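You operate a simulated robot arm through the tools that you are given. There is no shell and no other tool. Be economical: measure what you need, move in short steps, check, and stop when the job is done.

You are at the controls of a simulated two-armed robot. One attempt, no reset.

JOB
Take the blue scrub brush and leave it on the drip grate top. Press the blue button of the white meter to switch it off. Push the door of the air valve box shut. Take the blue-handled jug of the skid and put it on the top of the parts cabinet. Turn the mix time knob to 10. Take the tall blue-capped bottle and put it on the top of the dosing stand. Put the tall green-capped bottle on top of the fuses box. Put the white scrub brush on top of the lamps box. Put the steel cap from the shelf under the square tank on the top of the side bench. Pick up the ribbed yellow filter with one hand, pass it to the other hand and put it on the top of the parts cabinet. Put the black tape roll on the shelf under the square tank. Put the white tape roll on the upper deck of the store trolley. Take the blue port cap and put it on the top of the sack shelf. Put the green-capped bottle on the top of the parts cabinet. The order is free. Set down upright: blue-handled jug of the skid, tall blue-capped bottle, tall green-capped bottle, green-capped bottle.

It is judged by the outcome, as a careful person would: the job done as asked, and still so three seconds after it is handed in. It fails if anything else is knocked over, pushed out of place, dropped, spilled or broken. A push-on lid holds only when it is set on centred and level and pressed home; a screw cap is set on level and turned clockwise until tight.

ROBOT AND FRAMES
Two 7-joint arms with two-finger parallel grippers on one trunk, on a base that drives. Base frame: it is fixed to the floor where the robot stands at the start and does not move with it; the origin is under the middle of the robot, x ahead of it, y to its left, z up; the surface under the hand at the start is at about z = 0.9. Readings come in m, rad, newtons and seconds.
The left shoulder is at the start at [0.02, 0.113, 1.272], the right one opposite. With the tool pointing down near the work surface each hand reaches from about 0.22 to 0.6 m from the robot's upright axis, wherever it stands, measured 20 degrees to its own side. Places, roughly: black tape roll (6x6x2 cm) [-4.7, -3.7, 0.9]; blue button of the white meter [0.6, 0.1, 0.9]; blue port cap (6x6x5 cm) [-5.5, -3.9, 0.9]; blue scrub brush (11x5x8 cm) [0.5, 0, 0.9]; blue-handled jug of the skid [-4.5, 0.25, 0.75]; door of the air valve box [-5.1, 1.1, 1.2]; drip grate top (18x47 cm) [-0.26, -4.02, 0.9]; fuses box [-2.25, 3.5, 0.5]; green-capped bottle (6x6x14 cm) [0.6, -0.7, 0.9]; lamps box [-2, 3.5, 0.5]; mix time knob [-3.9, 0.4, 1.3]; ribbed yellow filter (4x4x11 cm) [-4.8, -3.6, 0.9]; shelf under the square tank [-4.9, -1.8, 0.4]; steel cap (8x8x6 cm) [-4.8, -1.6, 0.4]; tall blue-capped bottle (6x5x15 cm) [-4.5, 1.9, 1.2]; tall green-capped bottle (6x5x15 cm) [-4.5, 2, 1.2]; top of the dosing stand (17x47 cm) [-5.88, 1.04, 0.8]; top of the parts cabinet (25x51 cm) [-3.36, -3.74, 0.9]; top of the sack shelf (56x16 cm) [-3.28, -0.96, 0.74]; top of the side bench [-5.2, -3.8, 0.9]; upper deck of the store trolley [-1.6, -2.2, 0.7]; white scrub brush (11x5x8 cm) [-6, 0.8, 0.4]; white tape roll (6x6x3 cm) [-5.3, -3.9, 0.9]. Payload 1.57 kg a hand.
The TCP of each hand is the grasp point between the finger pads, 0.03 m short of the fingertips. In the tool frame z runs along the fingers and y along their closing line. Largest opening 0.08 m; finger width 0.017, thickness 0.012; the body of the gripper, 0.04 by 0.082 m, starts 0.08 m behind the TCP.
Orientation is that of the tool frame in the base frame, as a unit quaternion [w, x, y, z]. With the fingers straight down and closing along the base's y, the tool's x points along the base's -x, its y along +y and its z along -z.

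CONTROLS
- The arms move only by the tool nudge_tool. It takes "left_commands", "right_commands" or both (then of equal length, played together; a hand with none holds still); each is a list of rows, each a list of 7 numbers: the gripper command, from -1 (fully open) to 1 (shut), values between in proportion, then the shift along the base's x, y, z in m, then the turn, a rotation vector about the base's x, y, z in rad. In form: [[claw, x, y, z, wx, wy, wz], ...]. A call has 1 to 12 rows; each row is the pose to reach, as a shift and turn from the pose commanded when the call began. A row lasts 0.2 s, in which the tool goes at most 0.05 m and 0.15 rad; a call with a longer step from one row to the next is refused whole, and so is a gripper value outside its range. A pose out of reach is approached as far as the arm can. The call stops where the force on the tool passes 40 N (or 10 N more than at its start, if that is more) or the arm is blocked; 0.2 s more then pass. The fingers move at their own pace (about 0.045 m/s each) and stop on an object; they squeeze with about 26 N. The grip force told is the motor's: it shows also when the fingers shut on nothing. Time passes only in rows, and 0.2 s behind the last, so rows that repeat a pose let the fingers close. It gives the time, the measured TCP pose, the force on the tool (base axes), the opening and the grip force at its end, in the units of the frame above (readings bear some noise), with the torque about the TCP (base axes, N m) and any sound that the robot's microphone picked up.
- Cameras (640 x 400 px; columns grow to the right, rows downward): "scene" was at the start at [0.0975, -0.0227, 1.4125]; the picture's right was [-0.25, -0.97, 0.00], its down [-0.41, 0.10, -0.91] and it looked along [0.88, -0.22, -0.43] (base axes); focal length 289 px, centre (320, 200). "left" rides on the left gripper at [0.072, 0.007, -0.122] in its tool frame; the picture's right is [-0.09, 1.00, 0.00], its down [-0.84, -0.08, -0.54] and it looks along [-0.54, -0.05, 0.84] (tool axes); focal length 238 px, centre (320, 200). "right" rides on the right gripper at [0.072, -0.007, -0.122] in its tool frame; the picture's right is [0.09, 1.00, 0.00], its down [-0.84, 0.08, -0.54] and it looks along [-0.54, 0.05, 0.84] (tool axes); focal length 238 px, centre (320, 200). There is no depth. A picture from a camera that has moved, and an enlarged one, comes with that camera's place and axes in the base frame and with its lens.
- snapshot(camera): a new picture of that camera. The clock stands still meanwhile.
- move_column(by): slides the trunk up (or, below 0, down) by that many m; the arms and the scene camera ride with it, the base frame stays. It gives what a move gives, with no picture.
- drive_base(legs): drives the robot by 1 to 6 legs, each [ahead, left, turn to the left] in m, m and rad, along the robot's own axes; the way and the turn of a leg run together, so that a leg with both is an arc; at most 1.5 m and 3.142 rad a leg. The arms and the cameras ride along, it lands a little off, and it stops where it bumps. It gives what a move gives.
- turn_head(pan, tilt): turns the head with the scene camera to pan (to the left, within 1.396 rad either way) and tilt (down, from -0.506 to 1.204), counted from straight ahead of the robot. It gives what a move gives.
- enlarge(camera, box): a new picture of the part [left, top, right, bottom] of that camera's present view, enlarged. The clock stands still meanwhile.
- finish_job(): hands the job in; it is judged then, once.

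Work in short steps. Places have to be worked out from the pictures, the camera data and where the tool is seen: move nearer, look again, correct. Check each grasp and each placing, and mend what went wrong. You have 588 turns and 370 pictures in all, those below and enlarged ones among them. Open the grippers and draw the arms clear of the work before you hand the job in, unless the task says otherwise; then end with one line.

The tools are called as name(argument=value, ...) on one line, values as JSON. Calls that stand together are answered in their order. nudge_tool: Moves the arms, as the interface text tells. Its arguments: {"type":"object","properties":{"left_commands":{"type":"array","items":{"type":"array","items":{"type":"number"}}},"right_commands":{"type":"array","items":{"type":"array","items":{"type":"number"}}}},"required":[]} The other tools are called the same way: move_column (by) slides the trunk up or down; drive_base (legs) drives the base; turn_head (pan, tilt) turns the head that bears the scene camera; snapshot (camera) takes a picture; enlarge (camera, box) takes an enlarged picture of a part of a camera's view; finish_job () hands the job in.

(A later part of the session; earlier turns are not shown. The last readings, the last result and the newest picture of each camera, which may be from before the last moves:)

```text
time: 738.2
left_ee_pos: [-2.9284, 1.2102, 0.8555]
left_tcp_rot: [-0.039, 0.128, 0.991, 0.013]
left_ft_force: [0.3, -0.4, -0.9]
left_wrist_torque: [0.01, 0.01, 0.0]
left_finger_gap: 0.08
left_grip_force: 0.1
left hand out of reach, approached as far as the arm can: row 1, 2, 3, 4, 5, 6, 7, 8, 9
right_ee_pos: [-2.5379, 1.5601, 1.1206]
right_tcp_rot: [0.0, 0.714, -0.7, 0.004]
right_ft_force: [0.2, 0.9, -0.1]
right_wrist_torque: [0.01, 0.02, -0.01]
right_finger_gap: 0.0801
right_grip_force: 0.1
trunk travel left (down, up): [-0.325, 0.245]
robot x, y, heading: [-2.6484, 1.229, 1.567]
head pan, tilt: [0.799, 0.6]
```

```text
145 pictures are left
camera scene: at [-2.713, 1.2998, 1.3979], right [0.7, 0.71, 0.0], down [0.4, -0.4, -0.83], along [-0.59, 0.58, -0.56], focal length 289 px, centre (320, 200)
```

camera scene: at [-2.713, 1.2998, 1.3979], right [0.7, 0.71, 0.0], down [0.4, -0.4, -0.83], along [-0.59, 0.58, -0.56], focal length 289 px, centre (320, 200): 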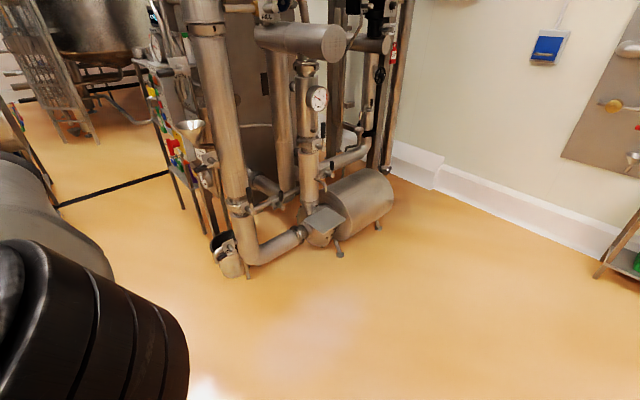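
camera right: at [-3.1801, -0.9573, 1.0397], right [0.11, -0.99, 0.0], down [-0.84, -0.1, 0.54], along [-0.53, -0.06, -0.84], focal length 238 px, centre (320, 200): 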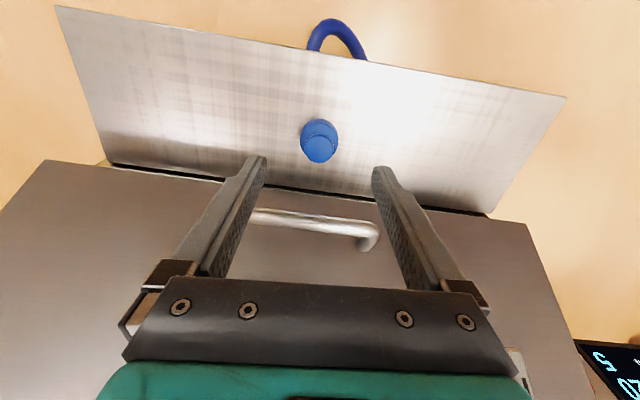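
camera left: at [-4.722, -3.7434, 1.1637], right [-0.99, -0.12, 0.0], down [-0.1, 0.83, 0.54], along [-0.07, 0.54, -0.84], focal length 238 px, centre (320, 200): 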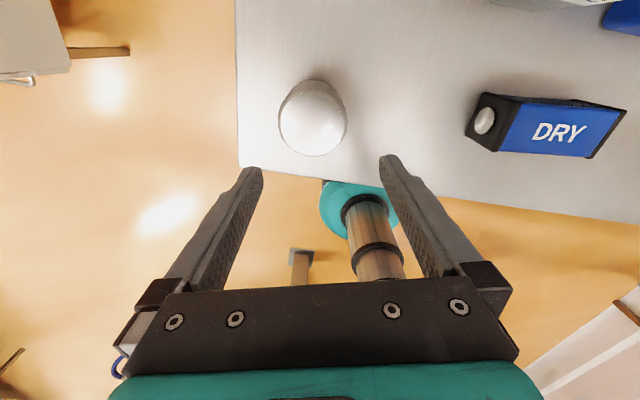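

Stuck against the wrist limit; combine un-yawing with moving forward.

nudge_tool(left_commands=[[-1, 0, 0.03, 0.01, 0, 0, -0.14], [-1, 0, 0.06, 0.02, 0, 0, -0.28], [-1, 0, 0.09, 0.03, 0, 0, -0.42], [-1, 0, 0.12, 0.05, 0, 0, -0.56], [-1, 0, 0.15, 0.07, 0, 0, -0.7], [-1, 0, 0.18, 0.09, 0, 0, -0.84], [-1, 0, 0.21, 0.11, 0, 0, -0.98], [-1, 0, 0.24, 0.13, 0, 0, -1.12], [-1, 0, 0.27, 0.15, 0, 0, -1.26], [-1, 0, 0.3, 0.17, 0, 0, -1.4], [-1, 0, 0.33, 0.19, 0, 0, -1.54], [-1, 0, 0.35, 0.2, 0, 0, -1.68]])

snapshot(camera="scene")

```text
time: 740.8
left_ee_pos: [-2.9802, 1.4685, 1.0674]
left_tcp_rot: [-0.016, 0.824, 0.565, 0.038]
left_ft_force: [0.4, -0.1, -0.4]
left_wrist_torque: [0.01, -0.03, 0.01]
left_finger_gap: 0.0799
left_grip_force: 0.0
left hand out of reach, approached as far as the arm can: row 1, 2, 3, 4, 5, 6, 7, 8, 9, 10, 11, 12
right_ee_pos: [-2.5383, 1.5593, 1.1211]
right_tcp_rot: [0.0, 0.715, -0.699, 0.005]
right_ft_force: [0.4, -0.1, -0.3]
right_wrist_torque: [-0.01, -0.01, 0.01]
right_finger_gap: 0.0802
right_grip_force: 0.1
trunk travel left (down, up): [-0.325, 0.245]
robot x, y, heading: [-2.6492, 1.226, 1.57]
head pan, tilt: [0.799, 0.6]
```

```text
144 pictures are left
camera scene: at [-2.7129, 1.2997, 1.3979], right [0.7, 0.71, 0.0], down [0.4, -0.4, -0.83], along [-0.59, 0.58, -0.56], focal length 289 px, centre (320, 200)
```

scene: 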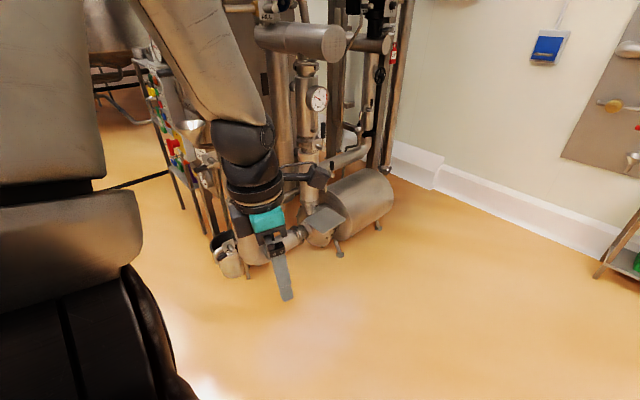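

Elbow now up and outside. Continue un-yawing while moving the hand inward and slightly down.

nudge_tool(left_commands=[[-1, 0.01, 0.01, -0.01, 0, 0, -0.14], [-1, 0.02, 0.02, -0.02, 0, 0, -0.28], [-1, 0.03, 0.03, -0.03, 0, 0, -0.42], [-1, 0.04, 0.04, -0.04, 0, 0, -0.56], [-1, 0.05, 0.05, -0.05, 0, 0, -0.7], [-1, 0.06, 0.06, -0.06, 0, 0, -0.84], [-1, 0.07, 0.07, -0.07, 0, 0, -0.98], [-1, 0.08, 0.08, -0.07, 0, 0, -1.12], [-1, 0.09, 0.09, -0.07, 0, 0, -1.26], [-1, 0.1, 0.1, -0.07, 0, 0, -1.4], [-1, 0.1, 0.11, -0.07, 0, 0, -1.54], [-1, 0.1, 0.12, -0.07, 0, 0, -1.68]])

snapshot(camera="scene")

```text
time: 743.4
left_ee_pos: [-2.9922, 1.4537, 1.0379]
left_tcp_rot: [0.016, 0.971, -0.237, 0.037]
left_ft_force: [1.0, -0.2, 0.3]
left_wrist_torque: [-0.02, 0.03, -0.03]
left_finger_gap: 0.0798
left_grip_force: 0.0
left hand out of reach, approached as far as the arm can: row 1, 2, 3, 4, 5, 6, 7, 8, 9, 10, 11, 12
right_ee_pos: [-2.5393, 1.559, 1.1204]
right_tcp_rot: [0.001, 0.715, -0.699, 0.004]
right_ft_force: [-0.3, 0.0, -0.1]
right_wrist_torque: [0.01, -0.02, -0.02]
right_finger_gap: 0.0802
right_grip_force: 0.0
trunk travel left (down, up): [-0.325, 0.245]
robot x, y, heading: [-2.6487, 1.2268, 1.561]
head pan, tilt: [0.799, 0.6]
```

```text
143 pictures are left
camera scene: at [-2.7129, 1.2998, 1.3979], right [0.7, 0.71, 0.0], down [0.4, -0.4, -0.83], along [-0.59, 0.58, -0.56], focal length 289 px, centre (320, 200)
```

scene: 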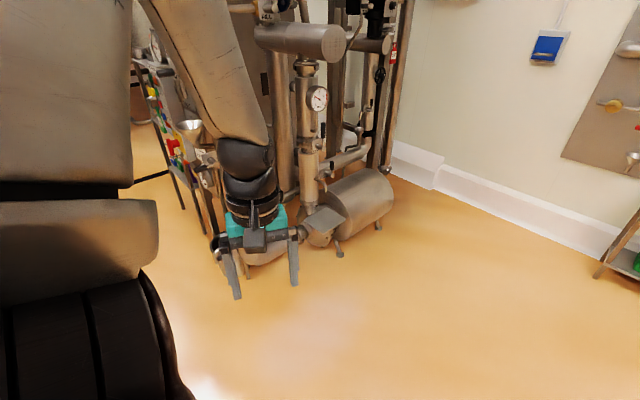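

The upper arm is vertical and at a limit. Try letting it fall outward: move the hand out to the left and down.

nudge_tool(left_commands=[[-1, -0.02, 0, -0.03, 0, 0, 0], [-1, -0.05, 0, -0.06, 0, 0, 0], [-1, -0.08, 0, -0.09, 0, 0, 0], [-1, -0.11, 0.0, -0.12, 0, 0, 0], [-1, -0.14, 0.0, -0.15, 0, 0, 0], [-1, -0.17, 0.0, -0.18, 0, 0, 0], [-1, -0.2, 0.0, -0.2, 0, 0, 0], [-1, -0.22, 0.0, -0.22, 0, 0, 0]])

snapshot(camera="scene")

```text
time: 745.2
left_ee_pos: [-3.1973, 1.4288, 0.8257]
left_tcp_rot: [0.017, 0.971, -0.236, 0.036]
left_ft_force: [0.0, 0.4, -0.8]
left_wrist_torque: [0.04, 0.01, -0.03]
left_finger_gap: 0.08
left_grip_force: 0.0
left hand out of reach, approached as far as the arm can: row 4, 5, 6, 7, 8
right_ee_pos: [-2.5372, 1.5588, 1.1226]
right_tcp_rot: [0.001, 0.714, -0.7, 0.004]
right_ft_force: [0.9, -0.4, 0.3]
right_wrist_torque: [0.04, -0.01, 0.01]
right_finger_gap: 0.08
right_grip_force: 0.1
trunk travel left (down, up): [-0.325, 0.245]
robot x, y, heading: [-2.6427, 1.2251, 1.567]
head pan, tilt: [0.799, 0.6]
```

```text
142 pictures are left
camera scene: at [-2.713, 1.2989, 1.398], right [0.7, 0.71, 0.0], down [0.4, -0.4, -0.83], along [-0.59, 0.58, -0.56], focal length 289 px, centre (320, 200)
```

scene: 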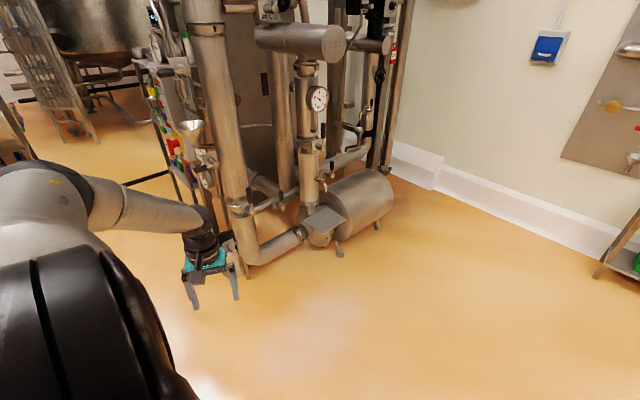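

The elbow is out to the left and low. Now bring the hand inward and forward.

nudge_tool(left_commands=[[-1, 0.03, 0.01, 0.02, 0, 0, 0], [-1, 0.06, 0.02, 0.04, 0, 0, 0], [-1, 0.09, 0.03, 0.06, 0, 0, 0], [-1, 0.12, 0.05, 0.08, 0, 0, 0], [-1, 0.15, 0.07, 0.1, 0, 0, 0], [-1, 0.18, 0.09, 0.12, 0, 0, 0], [-1, 0.21, 0.11, 0.14, 0, 0, 0], [-1, 0.24, 0.13, 0.16, 0, 0, 0], [-1, 0.27, 0.13, 0.18, 0, 0, 0], [-1, 0.3, 0.13, 0.2, 0, 0, 0]])

snapshot(camera="scene")

```text
time: 747.4
left_ee_pos: [-2.992, 1.4357, 1.037]
left_tcp_rot: [0.015, 0.97, -0.24, 0.04]
left_ft_force: [-0.6, 0.3, 0.3]
left_wrist_torque: [-0.01, -0.02, 0.04]
left_finger_gap: 0.0801
left_grip_force: 0.1
left hand out of reach, approached as far as the arm can: row 4, 5, 6, 7, 8, 9, 10
right_ee_pos: [-2.5386, 1.5593, 1.1208]
right_tcp_rot: [0.001, 0.714, -0.7, 0.005]
right_ft_force: [0.7, 0.6, 0.6]
right_wrist_torque: [-0.01, -0.01, -0.04]
right_finger_gap: 0.0798
right_grip_force: 0.0
trunk travel left (down, up): [-0.325, 0.245]
robot x, y, heading: [-2.6478, 1.2289, 1.567]
head pan, tilt: [0.799, 0.6]
```

```text
141 pictures are left
camera scene: at [-2.714, 1.3001, 1.3978], right [0.7, 0.71, 0.0], down [0.4, -0.4, -0.82], along [-0.59, 0.58, -0.57], focal length 289 px, centre (320, 200)
```

scene: 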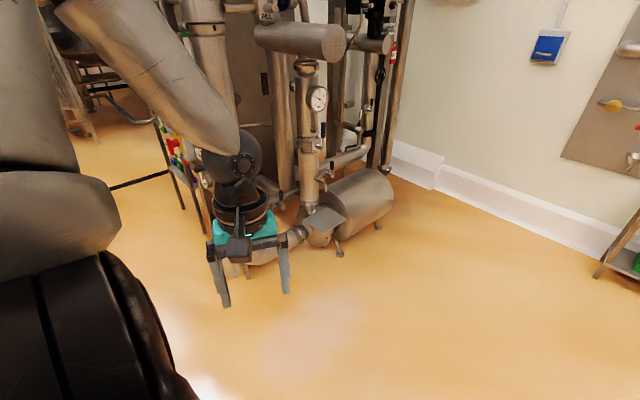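

Elbow is outside but rises when the hand comes in; the leftover yaw probably restricts it. Go out again, finish the un-yaw there, then come in.

nudge_tool(left_commands=[[-1, -0.03, 0, -0.03, 0, 0, 0], [-1, -0.06, 0, -0.06, 0, 0, -0.1], [-1, -0.09, 0, -0.09, 0, 0, -0.22], [-1, -0.12, 0, -0.12, 0, 0, -0.35], [-1, -0.15, 0, -0.15, 0, 0, -0.48], [-1, -0.18, 0.01, -0.18, 0, 0, -0.61], [-1, -0.2, 0.02, -0.2, 0, 0, -0.74], [-1, -0.2, 0.03, -0.2, 0, 0, -0.87], [-1, -0.2, 0.05, -0.2, 0, 0, -1.0], [-1, -0.19, 0.08, -0.2, 0, 0, -1.1]])

nudge_tool(left_commands=[[-1, 0.03, 0.02, 0.01, 0, 0, 0], [-1, 0.06, 0.04, 0.02, 0, 0, 0], [-1, 0.09, 0.06, 0.03, 0, 0, 0], [-1, 0.12, 0.08, 0.04, 0, 0, 0], [-1, 0.15, 0.1, 0.06, 0, 0, 0], [-1, 0.18, 0.12, 0.08, 0, 0, 0], [-1, 0.21, 0.14, 0.1, 0, 0, 0], [-1, 0.24, 0.14, 0.12, 0, 0, 0]])

snapshot(camera="scene")

```text
time: 749.6
left_ee_pos: [-3.1715, 1.4442, 0.8523]
left_tcp_rot: [-0.033, -0.704, 0.709, -0.022]
left_ft_force: [-0.4, -0.9, -0.3]
left_wrist_torque: [0.01, -0.02, -0.01]
left_finger_gap: 0.0801
left_grip_force: 0.1
left hand out of reach, approached as far as the arm can: row 6, 7, 8, 9, 10
right_ee_pos: [-2.539, 1.5592, 1.1216]
right_tcp_rot: [0.001, 0.715, -0.7, 0.004]
right_ft_force: [0.6, 1.4, 0.2]
right_wrist_torque: [0.01, 0.01, 0.0]
right_finger_gap: 0.0803
right_grip_force: 0.0
trunk travel left (down, up): [-0.325, 0.245]
robot x, y, heading: [-2.6497, 1.2268, 1.567]
head pan, tilt: [0.799, 0.6]
```

```text
time: 751.4
left_ee_pos: [-3.0181, 1.4329, 0.939]
left_tcp_rot: [-0.032, -0.702, 0.711, -0.012]
left_ft_force: [1.2, 0.1, 0.6]
left_wrist_torque: [0.01, 0.1, 0.01]
left_finger_gap: 0.08
left_grip_force: 0.0
left hand out of reach, approached as far as the arm can: row 1, 2, 3, 4, 5, 6, 7, 8
right_ee_pos: [-2.5359, 1.5589, 1.1216]
right_tcp_rot: [0.002, 0.714, -0.7, 0.004]
right_ft_force: [0.8, -0.4, -0.2]
right_wrist_torque: [0.02, 0.07, 0.0]
right_finger_gap: 0.0799
right_grip_force: 0.0
trunk travel left (down, up): [-0.325, 0.245]
robot x, y, heading: [-2.6501, 1.2324, 1.565]
head pan, tilt: [0.799, 0.6]
```

```text
140 pictures are left
camera scene: at [-2.7096, 1.2995, 1.3982], right [0.7, 0.71, 0.0], down [0.4, -0.4, -0.83], along [-0.59, 0.58, -0.56], focal length 289 px, centre (320, 200)
```

scene: 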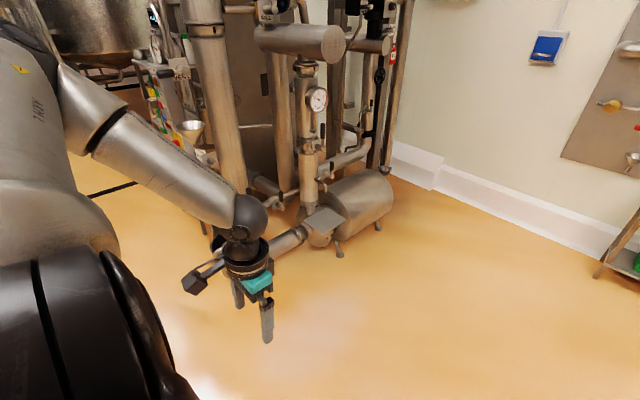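

This looks like the original posture (elbow out, tool square). Test: move forward and inward.

nudge_tool(left_commands=[[-1, 0.01, 0.04, 0.02, 0, 0, 0], [-1, 0.03, 0.08, 0.03, 0, 0, 0], [-1, 0.05, 0.115, 0.05, 0, 0, 0], [-1, 0.08, 0.145, 0.07, 0, 0, 0], [-1, 0.11, 0.17, 0.1, 0, 0, 0], [-1, 0.14, 0.19, 0.13, 0, 0, 0], [-1, 0.16, 0.2, 0.16, 0, 0, 0]])

snapshot(camera="scene")

```text
time: 753.0
left_ee_pos: [-3.016, 1.4297, 0.9393]
left_tcp_rot: [-0.032, -0.704, 0.709, -0.023]
left_ft_force: [-0.6, 0.2, 0.0]
left_wrist_torque: [0.0, 0.0, -0.02]
left_finger_gap: 0.0797
left_grip_force: 0.0
left hand out of reach, approached as far as the arm can: row 1, 2, 3, 4, 5, 6, 7
right_ee_pos: [-2.5378, 1.5602, 1.1219]
right_tcp_rot: [0.001, 0.715, -0.699, 0.004]
right_ft_force: [0.1, 0.5, 0.1]
right_wrist_torque: [0.04, 0.0, 0.01]
right_finger_gap: 0.0798
right_grip_force: 0.0
trunk travel left (down, up): [-0.325, 0.245]
robot x, y, heading: [-2.6505, 1.2285, 1.568]
head pan, tilt: [0.799, 0.6]
```

```text
139 pictures are left
camera scene: at [-2.713, 1.2998, 1.3979], right [0.7, 0.71, 0.0], down [0.4, -0.4, -0.83], along [-0.59, 0.58, -0.56], focal length 289 px, centre (320, 200)
```

scene: 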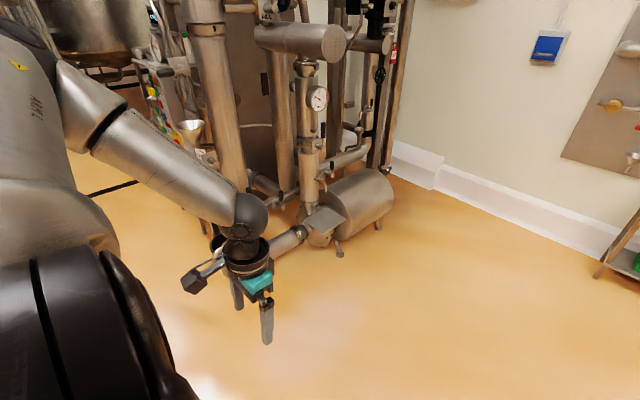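

The left arm is now compact enough (hand 0.37 m to the side, elbow out), so I'll leave it. Raise the trunk and enter the passage sideways facing north, to the bottle rack.

move_column(by=0.2)

drive_base(legs=[[0, 1.2, 0], [0, 0.58, 0]])

turn_head(pan=0.3, tilt=0.5)

snapshot(camera="scene")

```text
time: 755.2
left_ee_pos: [-3.0153, 1.4301, 1.1424]
left_tcp_rot: [-0.033, -0.704, 0.709, -0.023]
left_ft_force: [0.2, -0.4, 0.2]
left_wrist_torque: [0.0, -0.02, -0.01]
left_finger_gap: 0.0802
left_grip_force: 0.1
right_ee_pos: [-2.5379, 1.5595, 1.3225]
right_tcp_rot: [0.0, 0.715, -0.7, 0.004]
right_ft_force: [0.3, -0.7, 0.3]
right_wrist_torque: [0.01, 0.02, 0.0]
right_finger_gap: 0.0798
right_grip_force: 0.1
trunk travel left (down, up): [-0.525, 0.045]
robot x, y, heading: [-2.6463, 1.227, 1.565]
head pan, tilt: [0.799, 0.6]
```

```text
time: 764.2
left_ee_pos: [-4.7966, 1.4171, 1.1405]
left_tcp_rot: [0.032, 0.708, -0.705, 0.022]
left_ft_force: [-0.4, 0.4, -0.5]
left_wrist_torque: [-0.01, 0.0, 0.01]
left_finger_gap: 0.0799
left_grip_force: 0.1
right_ee_pos: [-4.3202, 1.5504, 1.3217]
right_tcp_rot: [0.001, 0.717, -0.697, 0.006]
right_ft_force: [0.1, -0.2, 0.4]
right_wrist_torque: [0.0, 0.0, -0.03]
right_finger_gap: 0.0802
right_grip_force: 0.1
trunk travel left (down, up): [-0.525, 0.045]
robot x, y, heading: [-4.4284, 1.216, 1.573]
head pan, tilt: [0.799, 0.6]
```

```text
time: 765.1
left_ee_pos: [-4.7966, 1.4168, 1.1414]
left_tcp_rot: [0.033, 0.708, -0.705, 0.023]
left_ft_force: [0.2, 0.6, -0.1]
left_wrist_torque: [-0.01, 0.01, 0.02]
left_finger_gap: 0.0801
left_grip_force: 0.0
right_ee_pos: [-4.3198, 1.5501, 1.3211]
right_tcp_rot: [0.001, 0.717, -0.697, 0.004]
right_ft_force: [-0.1, 0.5, -0.1]
right_wrist_torque: [0.0, 0.01, 0.01]
right_finger_gap: 0.0799
right_grip_force: 0.2
trunk travel left (down, up): [-0.525, 0.045]
robot x, y, heading: [-4.4238, 1.2177, 1.578]
head pan, tilt: [0.3, 0.499]
```

```text
138 pictures are left
camera scene: at [-4.4564, 1.3146, 1.607], right [0.95, 0.3, 0.0], down [0.14, -0.46, -0.88], along [-0.26, 0.84, -0.48], focal length 289 px, centre (320, 200)
```

scene: 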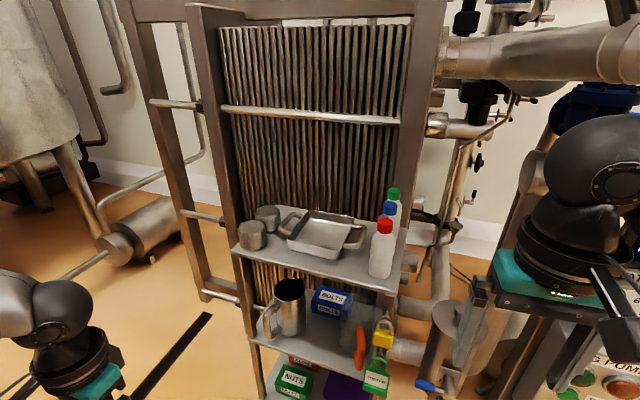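

Clear view: blue bottle at about [-4.478, 1.953], green at [-4.474, 2.03]. Move in closer and above the blue one.

drive_base(legs=[[0.2, 0, 0], [0, 0.1, 0]])

nudge_tool(right_commands=[[-1, -0.01, 0.04, 0.02, 0, 0, 0], [-1, -0.02, 0.08, 0.03, 0, 0, 0], [-1, -0.03, 0.12, 0.04, 0, 0, 0], [-1, -0.045, 0.16, 0.04, 0, 0, 0], [-1, -0.06, 0.195, 0.04, 0, 0, 0]])

snapshot(camera="right")

snapshot(camera="scene")

```text
time: 766.8
left_ee_pos: [-4.8003, 1.6029, 1.1423]
left_tcp_rot: [-0.028, -0.707, 0.707, -0.021]
left_ft_force: [-0.2, 0.3, -0.1]
left_wrist_torque: [0.04, 0.0, -0.02]
left_finger_gap: 0.08
left_grip_force: 0.1
right_ee_pos: [-4.3227, 1.7324, 1.3219]
right_tcp_rot: [-0.001, 0.716, -0.698, 0.006]
right_ft_force: [0.7, -0.7, -0.6]
right_wrist_torque: [-0.03, -0.01, 0.01]
right_finger_gap: 0.0802
right_grip_force: 0.0
trunk travel left (down, up): [-0.525, 0.045]
robot x, y, heading: [-4.4285, 1.4119, 1.565]
head pan, tilt: [0.3, 0.499]
stopped in leg 1: the robot was blocked; the commanded pose is now the measured one
```

```text
time: 768.0
left_ee_pos: [-4.7988, 1.6098, 1.1408]
left_tcp_rot: [0.032, 0.707, -0.706, 0.023]
left_ft_force: [-0.2, -1.5, -0.6]
left_wrist_torque: [0.01, -0.05, -0.03]
left_finger_gap: 0.0802
left_grip_force: 0.1
right_ee_pos: [-4.3822, 1.9344, 1.3616]
right_tcp_rot: [0.0, 0.718, -0.696, 0.007]
right_ft_force: [0.1, -1.2, 0.6]
right_wrist_torque: [0.0, -0.03, 0.04]
right_finger_gap: 0.0798
right_grip_force: 0.1
trunk travel left (down, up): [-0.525, 0.045]
robot x, y, heading: [-4.4307, 1.4075, 1.574]
head pan, tilt: [0.3, 0.499]
```

```text
137 pictures are left
camera right: at [-4.3733, 1.8644, 1.4836], right [-0.99, -0.12, -0.01], down [-0.11, 0.84, 0.53], along [-0.06, 0.53, -0.85], focal length 238 px, centre (320, 200)
```

right: 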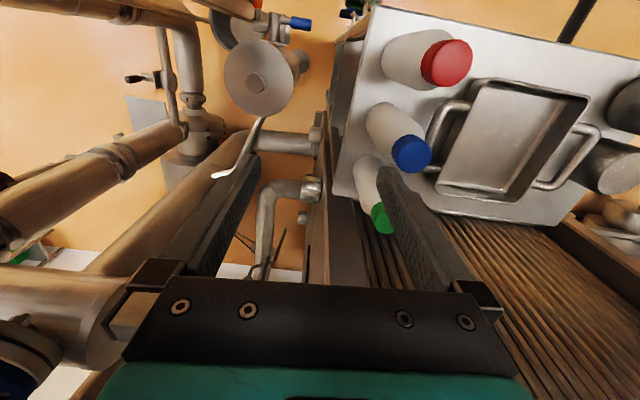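

```text
136 pictures are left
camera scene: at [-4.4591, 1.5064, 1.6073], right [0.95, 0.3, 0.0], down [0.14, -0.45, -0.88], along [-0.26, 0.84, -0.48], focal length 289 px, centre (320, 200)
```

scene: 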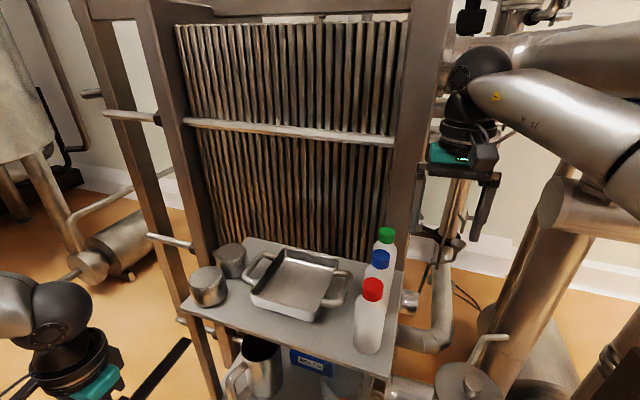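

Blue cap seen at [-4.475, 1.942]. Shift above it and lower to grip the upper body.

nudge_tool(right_commands=[[-1, -0.04, 0.004, 0, 0, 0, 0], [-1, -0.08, 0.008, 0, 0, 0, 0], [-1, -0.093, 0.01, -0.02, 0, 0, 0], [-1, -0.093, 0.01, -0.05, 0, 0, 0]])

snapshot(camera="right")

```text
time: 769.0
left_ee_pos: [-4.7976, 1.6121, 1.1414]
left_tcp_rot: [-0.032, -0.706, 0.707, -0.022]
left_ft_force: [-0.5, 0.1, 0.7]
left_wrist_torque: [0.01, 0.01, -0.02]
left_finger_gap: 0.08
left_grip_force: 0.0
right_ee_pos: [-4.4694, 1.9437, 1.3178]
right_tcp_rot: [0.002, 0.716, -0.698, 0.007]
right_ft_force: [0.6, -0.2, 0.0]
right_wrist_torque: [-0.02, 0.01, -0.03]
right_finger_gap: 0.0799
right_grip_force: 0.0
right hand out of reach, approached as far as the arm can: row 2, 3, 4
trunk travel left (down, up): [-0.525, 0.045]
robot x, y, heading: [-4.4285, 1.4114, 1.569]
head pan, tilt: [0.3, 0.499]
```

```text
135 pictures are left
camera right: at [-4.4604, 1.874, 1.4401], right [-0.99, -0.12, -0.01], down [-0.1, 0.84, 0.53], along [-0.06, 0.53, -0.85], focal length 238 px, centre (320, 200)
```

right: 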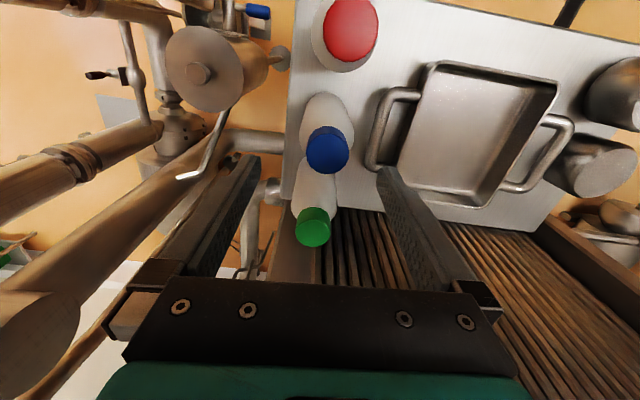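

Aligned over the blue cap. Lower with a slightly reduced opening (the tray handle is close) and grip.

nudge_tool(right_commands=[[-0.75, -0.005, 0, -0.03, 0, 0, 0], [-0.75, -0.005, 0, -0.07, 0, 0, 0], [-0.75, -0.005, 0, -0.1, 0, 0, 0], [-0.75, -0.005, 0, -0.127, 0, 0, 0]])

snapshot(camera="right")

```text
time: 770.0
left_ee_pos: [-4.7991, 1.6115, 1.141]
left_tcp_rot: [0.033, 0.707, -0.706, 0.023]
left_ft_force: [-0.7, 0.4, 0.1]
left_wrist_torque: [0.03, 0.01, 0.01]
left_finger_gap: 0.0799
left_grip_force: 0.0
right_ee_pos: [-4.4775, 1.9363, 1.19]
right_tcp_rot: [0.003, 0.717, -0.697, 0.008]
right_ft_force: [0.2, 0.0, 0.3]
right_wrist_torque: [-0.01, -0.02, 0.0]
right_finger_gap: 0.0701
right_grip_force: 0.0
right hand out of reach, approached as far as the arm can: row 3, 4
trunk travel left (down, up): [-0.525, 0.045]
robot x, y, heading: [-4.4324, 1.4082, 1.575]
head pan, tilt: [0.3, 0.499]
```

```text
134 pictures are left
camera right: at [-4.468, 1.8677, 1.3142], right [-0.99, -0.12, -0.01], down [-0.1, 0.84, 0.53], along [-0.06, 0.53, -0.85], focal length 238 px, centre (320, 200)
```

right: 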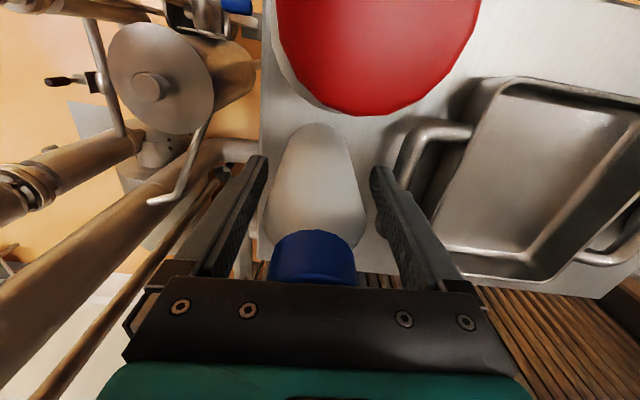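

The bottle is between the fingers. Close and lift straight up.

nudge_tool(right_commands=[[0, 0, 0.004, 0, 0, 0, 0], [1, 0, 0.004, 0, 0, 0, 0], [1, 0, 0.004, 0, 0, 0, 0], [1, 0, 0.004, 0, 0, 0, 0], [1, 0, 0.002, 0.03, 0, 0, 0], [1, 0, 0, 0.065, 0, 0, 0]])

move_column(by=0.04)

snapshot(camera="right")

```text
time: 771.4
left_ee_pos: [-4.7977, 1.6107, 1.1411]
left_tcp_rot: [0.033, 0.707, -0.706, 0.023]
left_ft_force: [0.1, 0.1, -0.3]
left_wrist_torque: [0.02, -0.01, 0.01]
left_finger_gap: 0.0801
left_grip_force: 0.0
right_ee_pos: [-4.4742, 1.9361, 1.2594]
right_tcp_rot: [0.003, 0.716, -0.698, 0.008]
right_ft_force: [-0.3, 0.6, -2.0]
right_wrist_torque: [-0.03, -0.01, 0.0]
right_finger_gap: 0.0502
right_grip_force: 26.5
trunk travel left (down, up): [-0.525, 0.045]
robot x, y, heading: [-4.4273, 1.4071, 1.57]
head pan, tilt: [0.3, 0.499]
```

```text
time: 772.2
left_ee_pos: [-4.7975, 1.6105, 1.1806]
left_tcp_rot: [0.033, 0.707, -0.706, 0.023]
left_ft_force: [0.1, 0.5, -1.1]
left_wrist_torque: [0.01, 0.02, 0.0]
left_finger_gap: 0.08
left_grip_force: 0.1
right_ee_pos: [-4.4738, 1.9384, 1.2979]
right_tcp_rot: [0.003, 0.716, -0.698, 0.008]
right_ft_force: [0.2, 0.4, -1.5]
right_wrist_torque: [-0.01, -0.02, -0.01]
right_finger_gap: 0.0498
right_grip_force: 26.5
trunk travel left (down, up): [-0.565, 0.005]
robot x, y, heading: [-4.4268, 1.4115, 1.574]
head pan, tilt: [0.3, 0.499]
```

```text
133 pictures are left
camera right: at [-4.4656, 1.8684, 1.4208], right [-0.99, -0.12, -0.01], down [-0.1, 0.84, 0.53], along [-0.06, 0.53, -0.85], focal length 238 px, centre (320, 200)
```

right: 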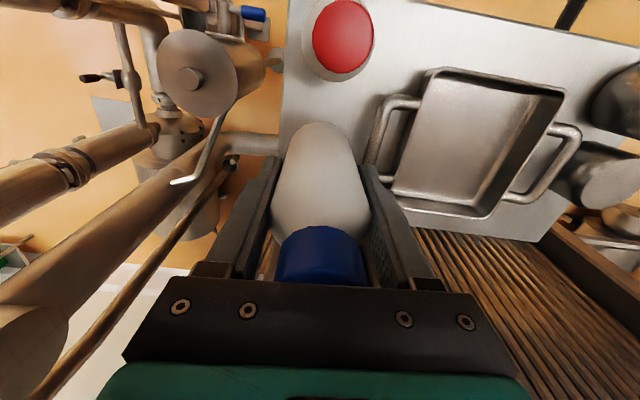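

Lifted clear of the deck; to get past the red bottle I'll slide sideways to the right first, then draw back.

nudge_tool(right_commands=[[1, 0.03, 0, 0.01, 0, 0, 0], [1, 0.06, 0, 0.02, 0, 0, 0], [1, 0.09, 0, 0.03, 0, 0, 0], [1, 0.105, 0, 0.03, 0, 0, 0], [1, 0.105, -0.04, 0.03, 0, 0, 0], [1, 0.105, -0.08, 0.03, 0, 0, 0], [1, 0.105, -0.12, 0.03, 0, 0, 0], [1, 0.105, -0.16, 0.03, 0, 0, 0], [1, 0.105, -0.2, 0.03, 0, 0, 0]])

drive_base(legs=[[-0.17, 0, 0]])

turn_head(pan=1.3, tilt=0.45)

snapshot(camera="scene")

```text
time: 774.2
left_ee_pos: [-4.7981, 1.5935, 1.1825]
left_tcp_rot: [-0.026, -0.705, 0.709, -0.017]
left_ft_force: [-0.3, 0.2, 0.0]
left_wrist_torque: [-0.03, -0.01, 0.03]
left_finger_gap: 0.0801
left_grip_force: 0.0
right_ee_pos: [-4.3654, 1.7149, 1.3334]
right_tcp_rot: [-0.003, 0.708, -0.706, 0.003]
right_ft_force: [-0.2, 0.7, -2.1]
right_wrist_torque: [-0.08, 0.01, 0.0]
right_finger_gap: 0.05
right_grip_force: 26.9
trunk travel left (down, up): [-0.565, 0.005]
robot x, y, heading: [-4.4244, 1.4057, 1.562]
head pan, tilt: [0.3, 0.499]
```

```text
time: 775.7
left_ee_pos: [-4.7973, 1.444, 1.1819]
left_tcp_rot: [-0.032, -0.706, 0.707, -0.022]
left_ft_force: [0.0, -0.1, -0.5]
left_wrist_torque: [0.01, 0.04, 0.01]
left_finger_gap: 0.08
left_grip_force: 0.0
right_ee_pos: [-4.3685, 1.5683, 1.3283]
right_tcp_rot: [0.003, 0.716, -0.698, 0.008]
right_ft_force: [0.3, -0.5, -2.5]
right_wrist_torque: [-0.07, 0.01, 0.05]
right_finger_gap: 0.0496
right_grip_force: 25.9
trunk travel left (down, up): [-0.565, 0.005]
robot x, y, heading: [-4.4265, 1.2445, 1.566]
head pan, tilt: [0.3, 0.499]
```

```text
time: 776.9
left_ee_pos: [-4.7978, 1.4443, 1.1805]
left_tcp_rot: [-0.033, -0.706, 0.707, -0.023]
left_ft_force: [0.1, 1.0, 0.7]
left_wrist_torque: [-0.03, -0.03, -0.01]
left_finger_gap: 0.08
left_grip_force: 0.1
right_ee_pos: [-4.369, 1.5686, 1.328]
right_tcp_rot: [0.002, 0.715, -0.699, 0.008]
right_ft_force: [-0.4, -0.5, -1.6]
right_wrist_torque: [-0.03, -0.02, 0.03]
right_finger_gap: 0.0496
right_grip_force: 25.6
trunk travel left (down, up): [-0.565, 0.005]
robot x, y, heading: [-4.4279, 1.2434, 1.569]
head pan, tilt: [1.3, 0.45]
```

```text
132 pictures are left
camera scene: at [-4.5187, 1.2783, 1.6514], right [0.27, 0.96, 0.0], down [0.42, -0.12, -0.9], along [-0.87, 0.24, -0.44], focal length 289 px, centre (320, 200)
```

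scene: 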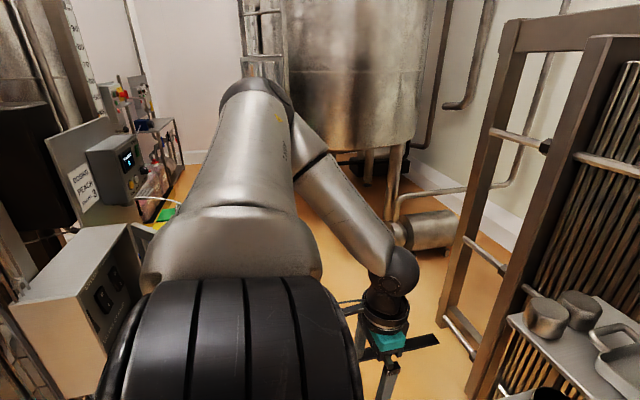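

Bottle in hand. The dosing stand is further west past the valve box; I'll strafe along and then turn toward it.

drive_base(legs=[[0.1, 0, 0], [0, 0.75, 0], [0, 0, 0.8]])

turn_head(pan=0.5, tilt=0.45)

snapshot(camera="scene")

```text
time: 783.9
left_ee_pos: [-5.5841, 1.2166, 1.1809]
left_tcp_rot: [0.021, 0.927, -0.373, 0.033]
left_ft_force: [0.6, -0.5, -0.4]
left_wrist_torque: [0.0, -0.02, 0.02]
left_finger_gap: 0.0802
left_grip_force: 0.0
right_ee_pos: [-5.3784, 1.6129, 1.329]
right_tcp_rot: [-0.001, 0.932, -0.362, 0.009]
right_ft_force: [-0.6, -0.4, -1.0]
right_wrist_torque: [0.0, 0.01, 0.01]
right_finger_gap: 0.0496
right_grip_force: 26.5
trunk travel left (down, up): [-0.565, 0.005]
robot x, y, heading: [-5.1843, 1.3466, 2.377]
head pan, tilt: [1.3, 0.45]
```

```text
time: 785.0
left_ee_pos: [-5.5837, 1.2166, 1.1807]
left_tcp_rot: [0.021, 0.927, -0.374, 0.032]
left_ft_force: [-0.1, -0.4, 1.2]
left_wrist_torque: [0.01, 0.02, 0.0]
left_finger_gap: 0.08
left_grip_force: 0.1
right_ee_pos: [-5.3765, 1.6122, 1.3275]
right_tcp_rot: [-0.001, 0.932, -0.361, 0.009]
right_ft_force: [-0.2, -0.3, -1.7]
right_wrist_torque: [0.03, -0.03, -0.04]
right_finger_gap: 0.0495
right_grip_force: 25.9
trunk travel left (down, up): [-0.565, 0.005]
robot x, y, heading: [-5.1859, 1.3416, 2.377]
head pan, tilt: [0.499, 0.45]
```

```text
131 pictures are left
camera scene: at [-5.2818, 1.375, 1.6514], right [0.26, 0.97, 0.0], down [0.42, -0.11, -0.9], along [-0.87, 0.24, -0.44], focal length 289 px, centre (320, 200)
```

scene: 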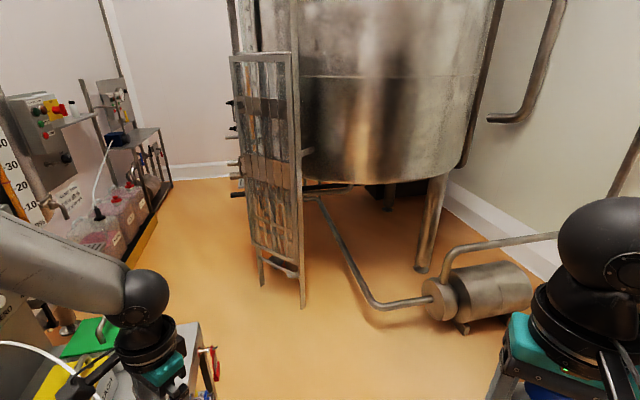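

The stand is at the lower left. I'll move diagonally into the clear floor north of it, then turn to face south with the arms well away from it.

drive_base(legs=[[0.62, 0.167, 0], [0, 0, 1.2], [0, 0, 1.135]])

turn_head(pan=0.0, tilt=0.6)

snapshot(camera="scene")

```text
time: 794.5
left_ee_pos: [-5.3864, 1.4578, 1.1814]
left_tcp_rot: [-0.022, 0.708, 0.705, 0.033]
left_ft_force: [-0.2, 0.5, -0.1]
left_wrist_torque: [-0.02, -0.02, -0.03]
left_finger_gap: 0.0802
left_grip_force: 0.2
right_ee_pos: [-5.815, 1.3354, 1.3275]
right_tcp_rot: [-0.008, 0.7, 0.715, 0.002]
right_ft_force: [0.9, 0.5, -2.3]
right_wrist_torque: [0.02, 0.01, 0.02]
right_finger_gap: 0.0493
right_grip_force: 26.1
trunk travel left (down, up): [-0.565, 0.005]
robot x, y, heading: [-5.7521, 1.6611, -1.577]
head pan, tilt: [0.499, 0.45]
```

```text
time: 795.4
left_ee_pos: [-5.3859, 1.4588, 1.1821]
left_tcp_rot: [-0.021, 0.708, 0.705, 0.032]
left_ft_force: [0.2, 0.2, -1.0]
left_wrist_torque: [-0.02, 0.0, 0.02]
left_finger_gap: 0.0802
left_grip_force: 0.1
right_ee_pos: [-5.8167, 1.3356, 1.3287]
right_tcp_rot: [-0.008, 0.7, 0.715, 0.003]
right_ft_force: [-0.3, 0.5, -2.6]
right_wrist_torque: [0.02, 0.0, 0.01]
right_finger_gap: 0.0493
right_grip_force: 25.9
trunk travel left (down, up): [-0.565, 0.005]
robot x, y, heading: [-5.7529, 1.6586, -1.578]
head pan, tilt: [0.0, 0.6]
```

```text
130 pictures are left
camera scene: at [-5.7566, 1.5618, 1.6379], right [-1.0, 0.0, 0.0], down [0.0, 0.56, -0.83], along [0.0, -0.83, -0.56], focal length 289 px, centre (320, 200)
```

scene: 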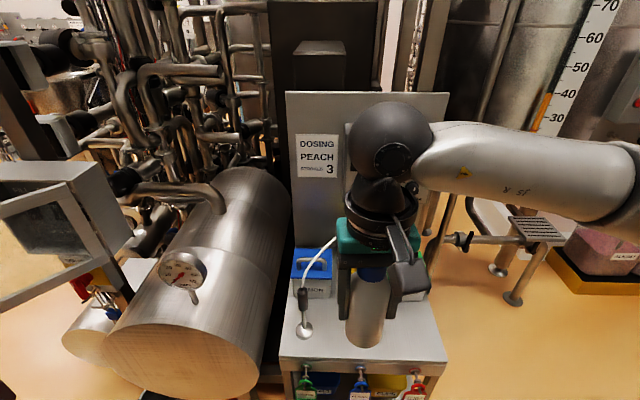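

The stand is straight ahead with free space on its right half. Move in, lower the trunk, and check with the hand camera.

drive_base(legs=[[0.1, 0, 0]])

move_column(by=-0.27)

nudge_tool(right_commands=[[1, -0.03, -0.03, 0, 0, 0, 0], [1, -0.06, -0.06, 0, 0, 0, 0], [1, -0.09, -0.09, 0, 0, 0, 0], [1, -0.11, -0.12, -0.01, 0, 0, 0], [1, -0.11, -0.15, -0.02, 0, 0, 0]])

snapshot(camera="right")

snapshot(camera="scene")

```text
time: 796.6
left_ee_pos: [-5.3867, 1.3595, 1.1807]
left_tcp_rot: [-0.023, 0.708, 0.705, 0.032]
left_ft_force: [-0.1, -0.8, -1.1]
left_wrist_torque: [0.02, 0.0, -0.01]
left_finger_gap: 0.0801
left_grip_force: 0.0
right_ee_pos: [-5.8159, 1.2353, 1.3274]
right_tcp_rot: [-0.009, 0.698, 0.716, 0.003]
right_ft_force: [0.2, -0.1, -1.4]
right_wrist_torque: [0.01, 0.03, 0.02]
right_finger_gap: 0.0492
right_grip_force: 26.1
trunk travel left (down, up): [-0.565, 0.005]
robot x, y, heading: [-5.7625, 1.5616, -1.578]
head pan, tilt: [0.0, 0.6]
```

```text
time: 799.3
left_ee_pos: [-5.3867, 1.3601, 0.9113]
left_tcp_rot: [-0.022, 0.708, 0.705, 0.032]
left_ft_force: [-0.2, 0.0, -0.2]
left_wrist_torque: [0.04, -0.03, 0.04]
left_finger_gap: 0.0803
left_grip_force: 0.1
right_ee_pos: [-5.8147, 1.235, 1.0576]
right_tcp_rot: [-0.009, 0.699, 0.715, 0.003]
right_ft_force: [-0.3, 0.0, -1.8]
right_wrist_torque: [0.02, 0.01, -0.04]
right_finger_gap: 0.0493
right_grip_force: 25.7
trunk travel left (down, up): [-0.295, 0.275]
robot x, y, heading: [-5.7578, 1.5609, -1.578]
head pan, tilt: [0.0, 0.6]
```

```text
time: 800.5
left_ee_pos: [-5.3866, 1.3598, 0.9108]
left_tcp_rot: [-0.024, 0.708, 0.705, 0.033]
left_ft_force: [0.2, -0.3, 0.0]
left_wrist_torque: [0.01, -0.01, 0.02]
left_finger_gap: 0.08
left_grip_force: 0.1
right_ee_pos: [-5.925, 1.0845, 1.0391]
right_tcp_rot: [-0.009, 0.699, 0.715, 0.003]
right_ft_force: [-0.2, -0.8, -2.3]
right_wrist_torque: [-0.01, 0.02, 0.01]
right_finger_gap: 0.0491
right_grip_force: 25.7
trunk travel left (down, up): [-0.295, 0.275]
robot x, y, heading: [-5.753, 1.563, -1.575]
head pan, tilt: [0.0, 0.6]
```

```text
129 pictures are left
camera right: at [-5.9318, 1.1541, 1.1618], right [0.99, 0.12, -0.01], down [0.1, -0.84, 0.53], along [0.06, -0.53, -0.85], focal length 238 px, centre (320, 200)
```

right: 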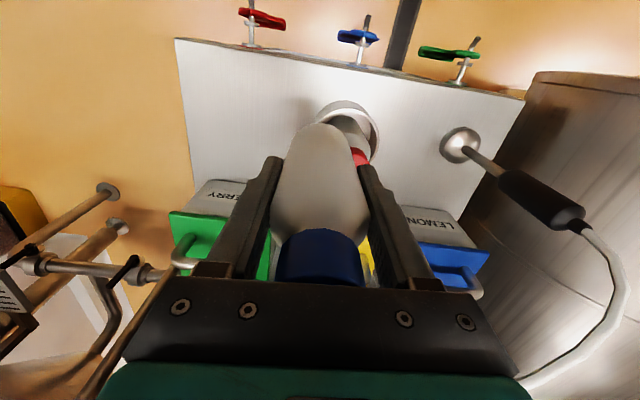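

```text
128 pictures are left
camera scene: at [-5.7567, 1.4618, 1.3678], right [-1.0, 0.0, 0.0], down [0.0, 0.57, -0.82], along [0.0, -0.82, -0.57], focal length 289 px, centre (320, 200)
```

scene: 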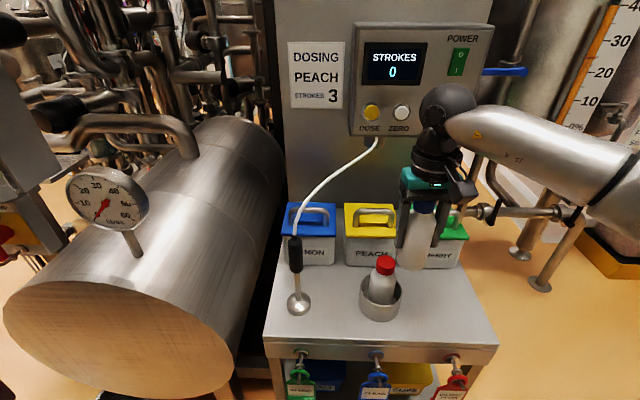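

A cup with a red bottle occupies the middle; the free spot is further right, about [-6.03, 1.075]. Strafe right 10 cm and check again.

drive_base(legs=[[0, -0.105, 0]])

nudge_tool(right_commands=[[1, 0, -0.005, -0.03, 0, 0, 0], [1, 0, -0.01, -0.06, 0, 0, 0]])

snapshot(camera="right")

snapshot(camera="scene")

```text
time: 801.7
left_ee_pos: [-5.4904, 1.3598, 0.9123]
left_tcp_rot: [-0.023, 0.708, 0.705, 0.033]
left_ft_force: [0.1, -0.5, -0.3]
left_wrist_torque: [-0.02, -0.02, 0.02]
left_finger_gap: 0.08
left_grip_force: 0.1
right_ee_pos: [-6.0299, 1.0861, 1.0391]
right_tcp_rot: [-0.007, 0.7, 0.714, 0.004]
right_ft_force: [-0.3, 0.2, -2.6]
right_wrist_torque: [0.02, -0.08, 0.01]
right_finger_gap: 0.049
right_grip_force: 26.1
trunk travel left (down, up): [-0.295, 0.275]
robot x, y, heading: [-5.8577, 1.5595, -1.571]
head pan, tilt: [0.0, 0.6]
```

```text
time: 802.3
left_ee_pos: [-5.4888, 1.359, 0.9119]
left_tcp_rot: [-0.023, 0.708, 0.705, 0.033]
left_ft_force: [0.2, 0.0, -0.5]
left_wrist_torque: [-0.04, 0.01, -0.03]
left_finger_gap: 0.0799
left_grip_force: 0.0
right_ee_pos: [-6.0293, 1.0761, 0.9772]
right_tcp_rot: [-0.008, 0.699, 0.715, 0.003]
right_ft_force: [-0.4, 1.2, -1.7]
right_wrist_torque: [0.0, -0.04, 0.0]
right_finger_gap: 0.0489
right_grip_force: 25.9
trunk travel left (down, up): [-0.295, 0.275]
robot x, y, heading: [-5.8575, 1.5662, -1.574]
head pan, tilt: [0.0, 0.6]
```

```text
127 pictures are left
camera right: at [-6.0356, 1.1461, 1.1008], right [0.99, 0.11, -0.01], down [0.1, -0.84, 0.53], along [0.06, -0.53, -0.85], focal length 238 px, centre (320, 200)
```

right: 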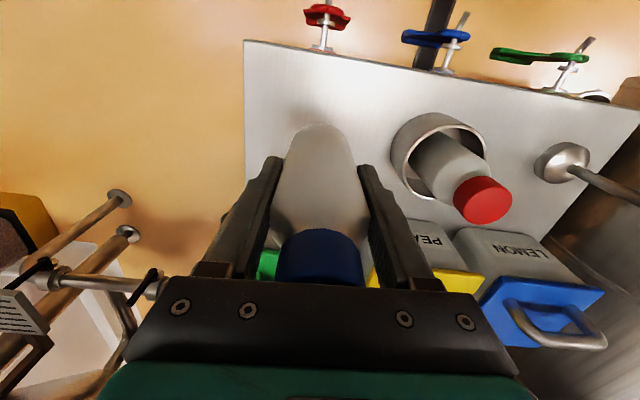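

```text
126 pictures are left
camera scene: at [-5.8598, 1.4626, 1.3679], right [-1.0, 0.01, 0.0], down [0.0, 0.57, -0.82], along [0.0, -0.82, -0.57], focal length 289 px, centre (320, 200)
```

scene: 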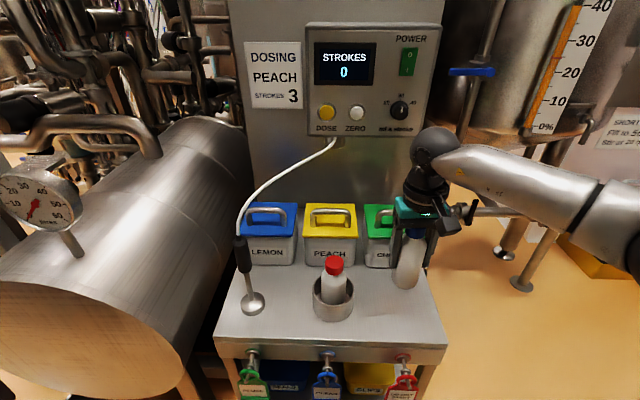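

Good spot. Lower in small steps to contact.

nudge_tool(right_commands=[[1, 0, 0, -0.04, 0, 0, 0], [1, 0, 0, -0.065, 0, 0, 0], [1, 0, 0, -0.078, 0, 0, 0], [1, 0, 0, -0.086, 0, 0, 0], [1, 0, 0, -0.094, 0, 0, 0], [1, 0, 0, -0.102, 0, 0, 0], [1, 0, 0, -0.11, 0, 0, 0]])

```text
time: 803.9
left_ee_pos: [-5.4896, 1.36, 0.9114]
left_tcp_rot: [-0.022, 0.709, 0.704, 0.032]
left_ft_force: [0.6, -0.1, 0.5]
left_wrist_torque: [-0.02, 0.02, -0.01]
left_finger_gap: 0.0801
left_grip_force: 0.0
right_ee_pos: [-6.0294, 1.0766, 0.8721]
right_tcp_rot: [-0.004, 0.701, 0.714, 0.002]
right_ft_force: [-2.7, 3.0, 19.7]
right_wrist_torque: [0.48, -0.27, 0.02]
right_finger_gap: 0.0492
right_grip_force: 25.8
trunk travel left (down, up): [-0.295, 0.275]
robot x, y, heading: [-5.859, 1.5634, -1.581]
head pan, tilt: [0.0, 0.6]
```

Contact. Release, rise, and check the bottle.

nudge_tool(right_commands=[[0.2, 0, 0, 0.003, 0, 0, 0], [-0.6, 0, 0, 0.003, 0, 0, 0], [-0.6, 0, 0, 0.003, 0, 0, 0], [-0.7, 0, 0, 0.035, 0, 0, 0], [-0.7, 0, 0, 0.08, 0, 0, 0], [-0.7, 0, 0, 0.125, 0, 0, 0], [-0.7, 0, 0, 0.17, 0, 0, 0], [-0.7, 0, 0.02, 0.21, 0, 0, 0], [-0.7, 0, 0.06, 0.23, 0, 0, 0], [-0.7, 0.02, 0.1, 0.24, 0, 0, 0]])

snapshot(camera="scene")

```text
time: 806.1
left_ee_pos: [-5.4893, 1.359, 0.9111]
left_tcp_rot: [-0.022, 0.709, 0.704, 0.032]
left_ft_force: [0.0, -0.3, 0.1]
left_wrist_torque: [0.02, -0.02, -0.02]
left_finger_gap: 0.0802
left_grip_force: 0.1
right_ee_pos: [-6.008, 1.1766, 1.108]
right_tcp_rot: [-0.009, 0.7, 0.714, 0.003]
right_ft_force: [0.1, 0.9, 0.0]
right_wrist_torque: [0.02, -0.01, 0.01]
right_finger_gap: 0.0678
right_grip_force: 0.1
trunk travel left (down, up): [-0.295, 0.275]
robot x, y, heading: [-5.8612, 1.5599, -1.577]
head pan, tilt: [0.0, 0.6]
```

```text
125 pictures are left
camera scene: at [-5.8595, 1.4632, 1.3679], right [-1.0, 0.01, 0.0], down [0.0, 0.56, -0.83], along [0.0, -0.83, -0.56], focal length 289 px, centre (320, 200)
```

scene: 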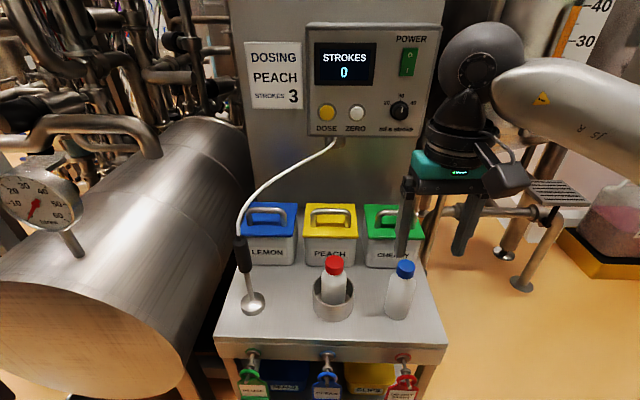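

Blue bottle placed upright. Now look at the valve box door on the left, and then under the stand for the white brush.

turn_head(pan=0.95, tilt=0.35)

snapshot(camera="scene")

```text
time: 807.3
left_ee_pos: [-5.4888, 1.3587, 0.9096]
left_tcp_rot: [-0.022, 0.708, 0.705, 0.032]
left_ft_force: [1.0, 0.4, 0.0]
left_wrist_torque: [0.01, -0.01, -0.04]
left_finger_gap: 0.0799
left_grip_force: 0.1
right_ee_pos: [-6.0078, 1.1747, 1.1077]
right_tcp_rot: [-0.007, 0.7, 0.714, 0.003]
right_ft_force: [-0.8, 0.3, 0.1]
right_wrist_torque: [0.0, 0.0, 0.01]
right_finger_gap: 0.0684
right_grip_force: 0.1
trunk travel left (down, up): [-0.295, 0.275]
robot x, y, heading: [-5.8557, 1.5612, -1.575]
head pan, tilt: [0.949, 0.351]
```

```text
124 pictures are left
camera scene: at [-5.7841, 1.4966, 1.3907], right [-0.59, -0.81, 0.0], down [-0.28, 0.2, -0.94], along [0.76, -0.55, -0.34], focal length 289 px, centre (320, 200)
```

scene: 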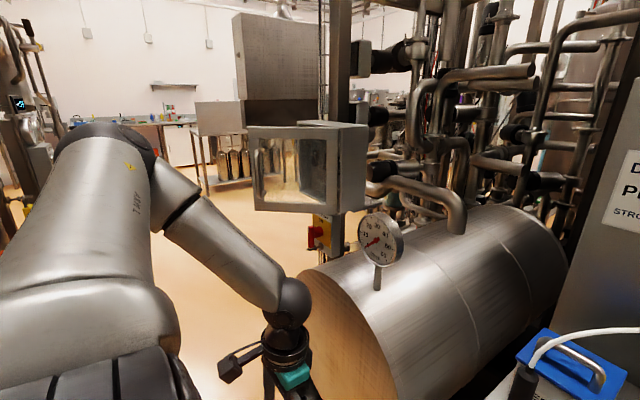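

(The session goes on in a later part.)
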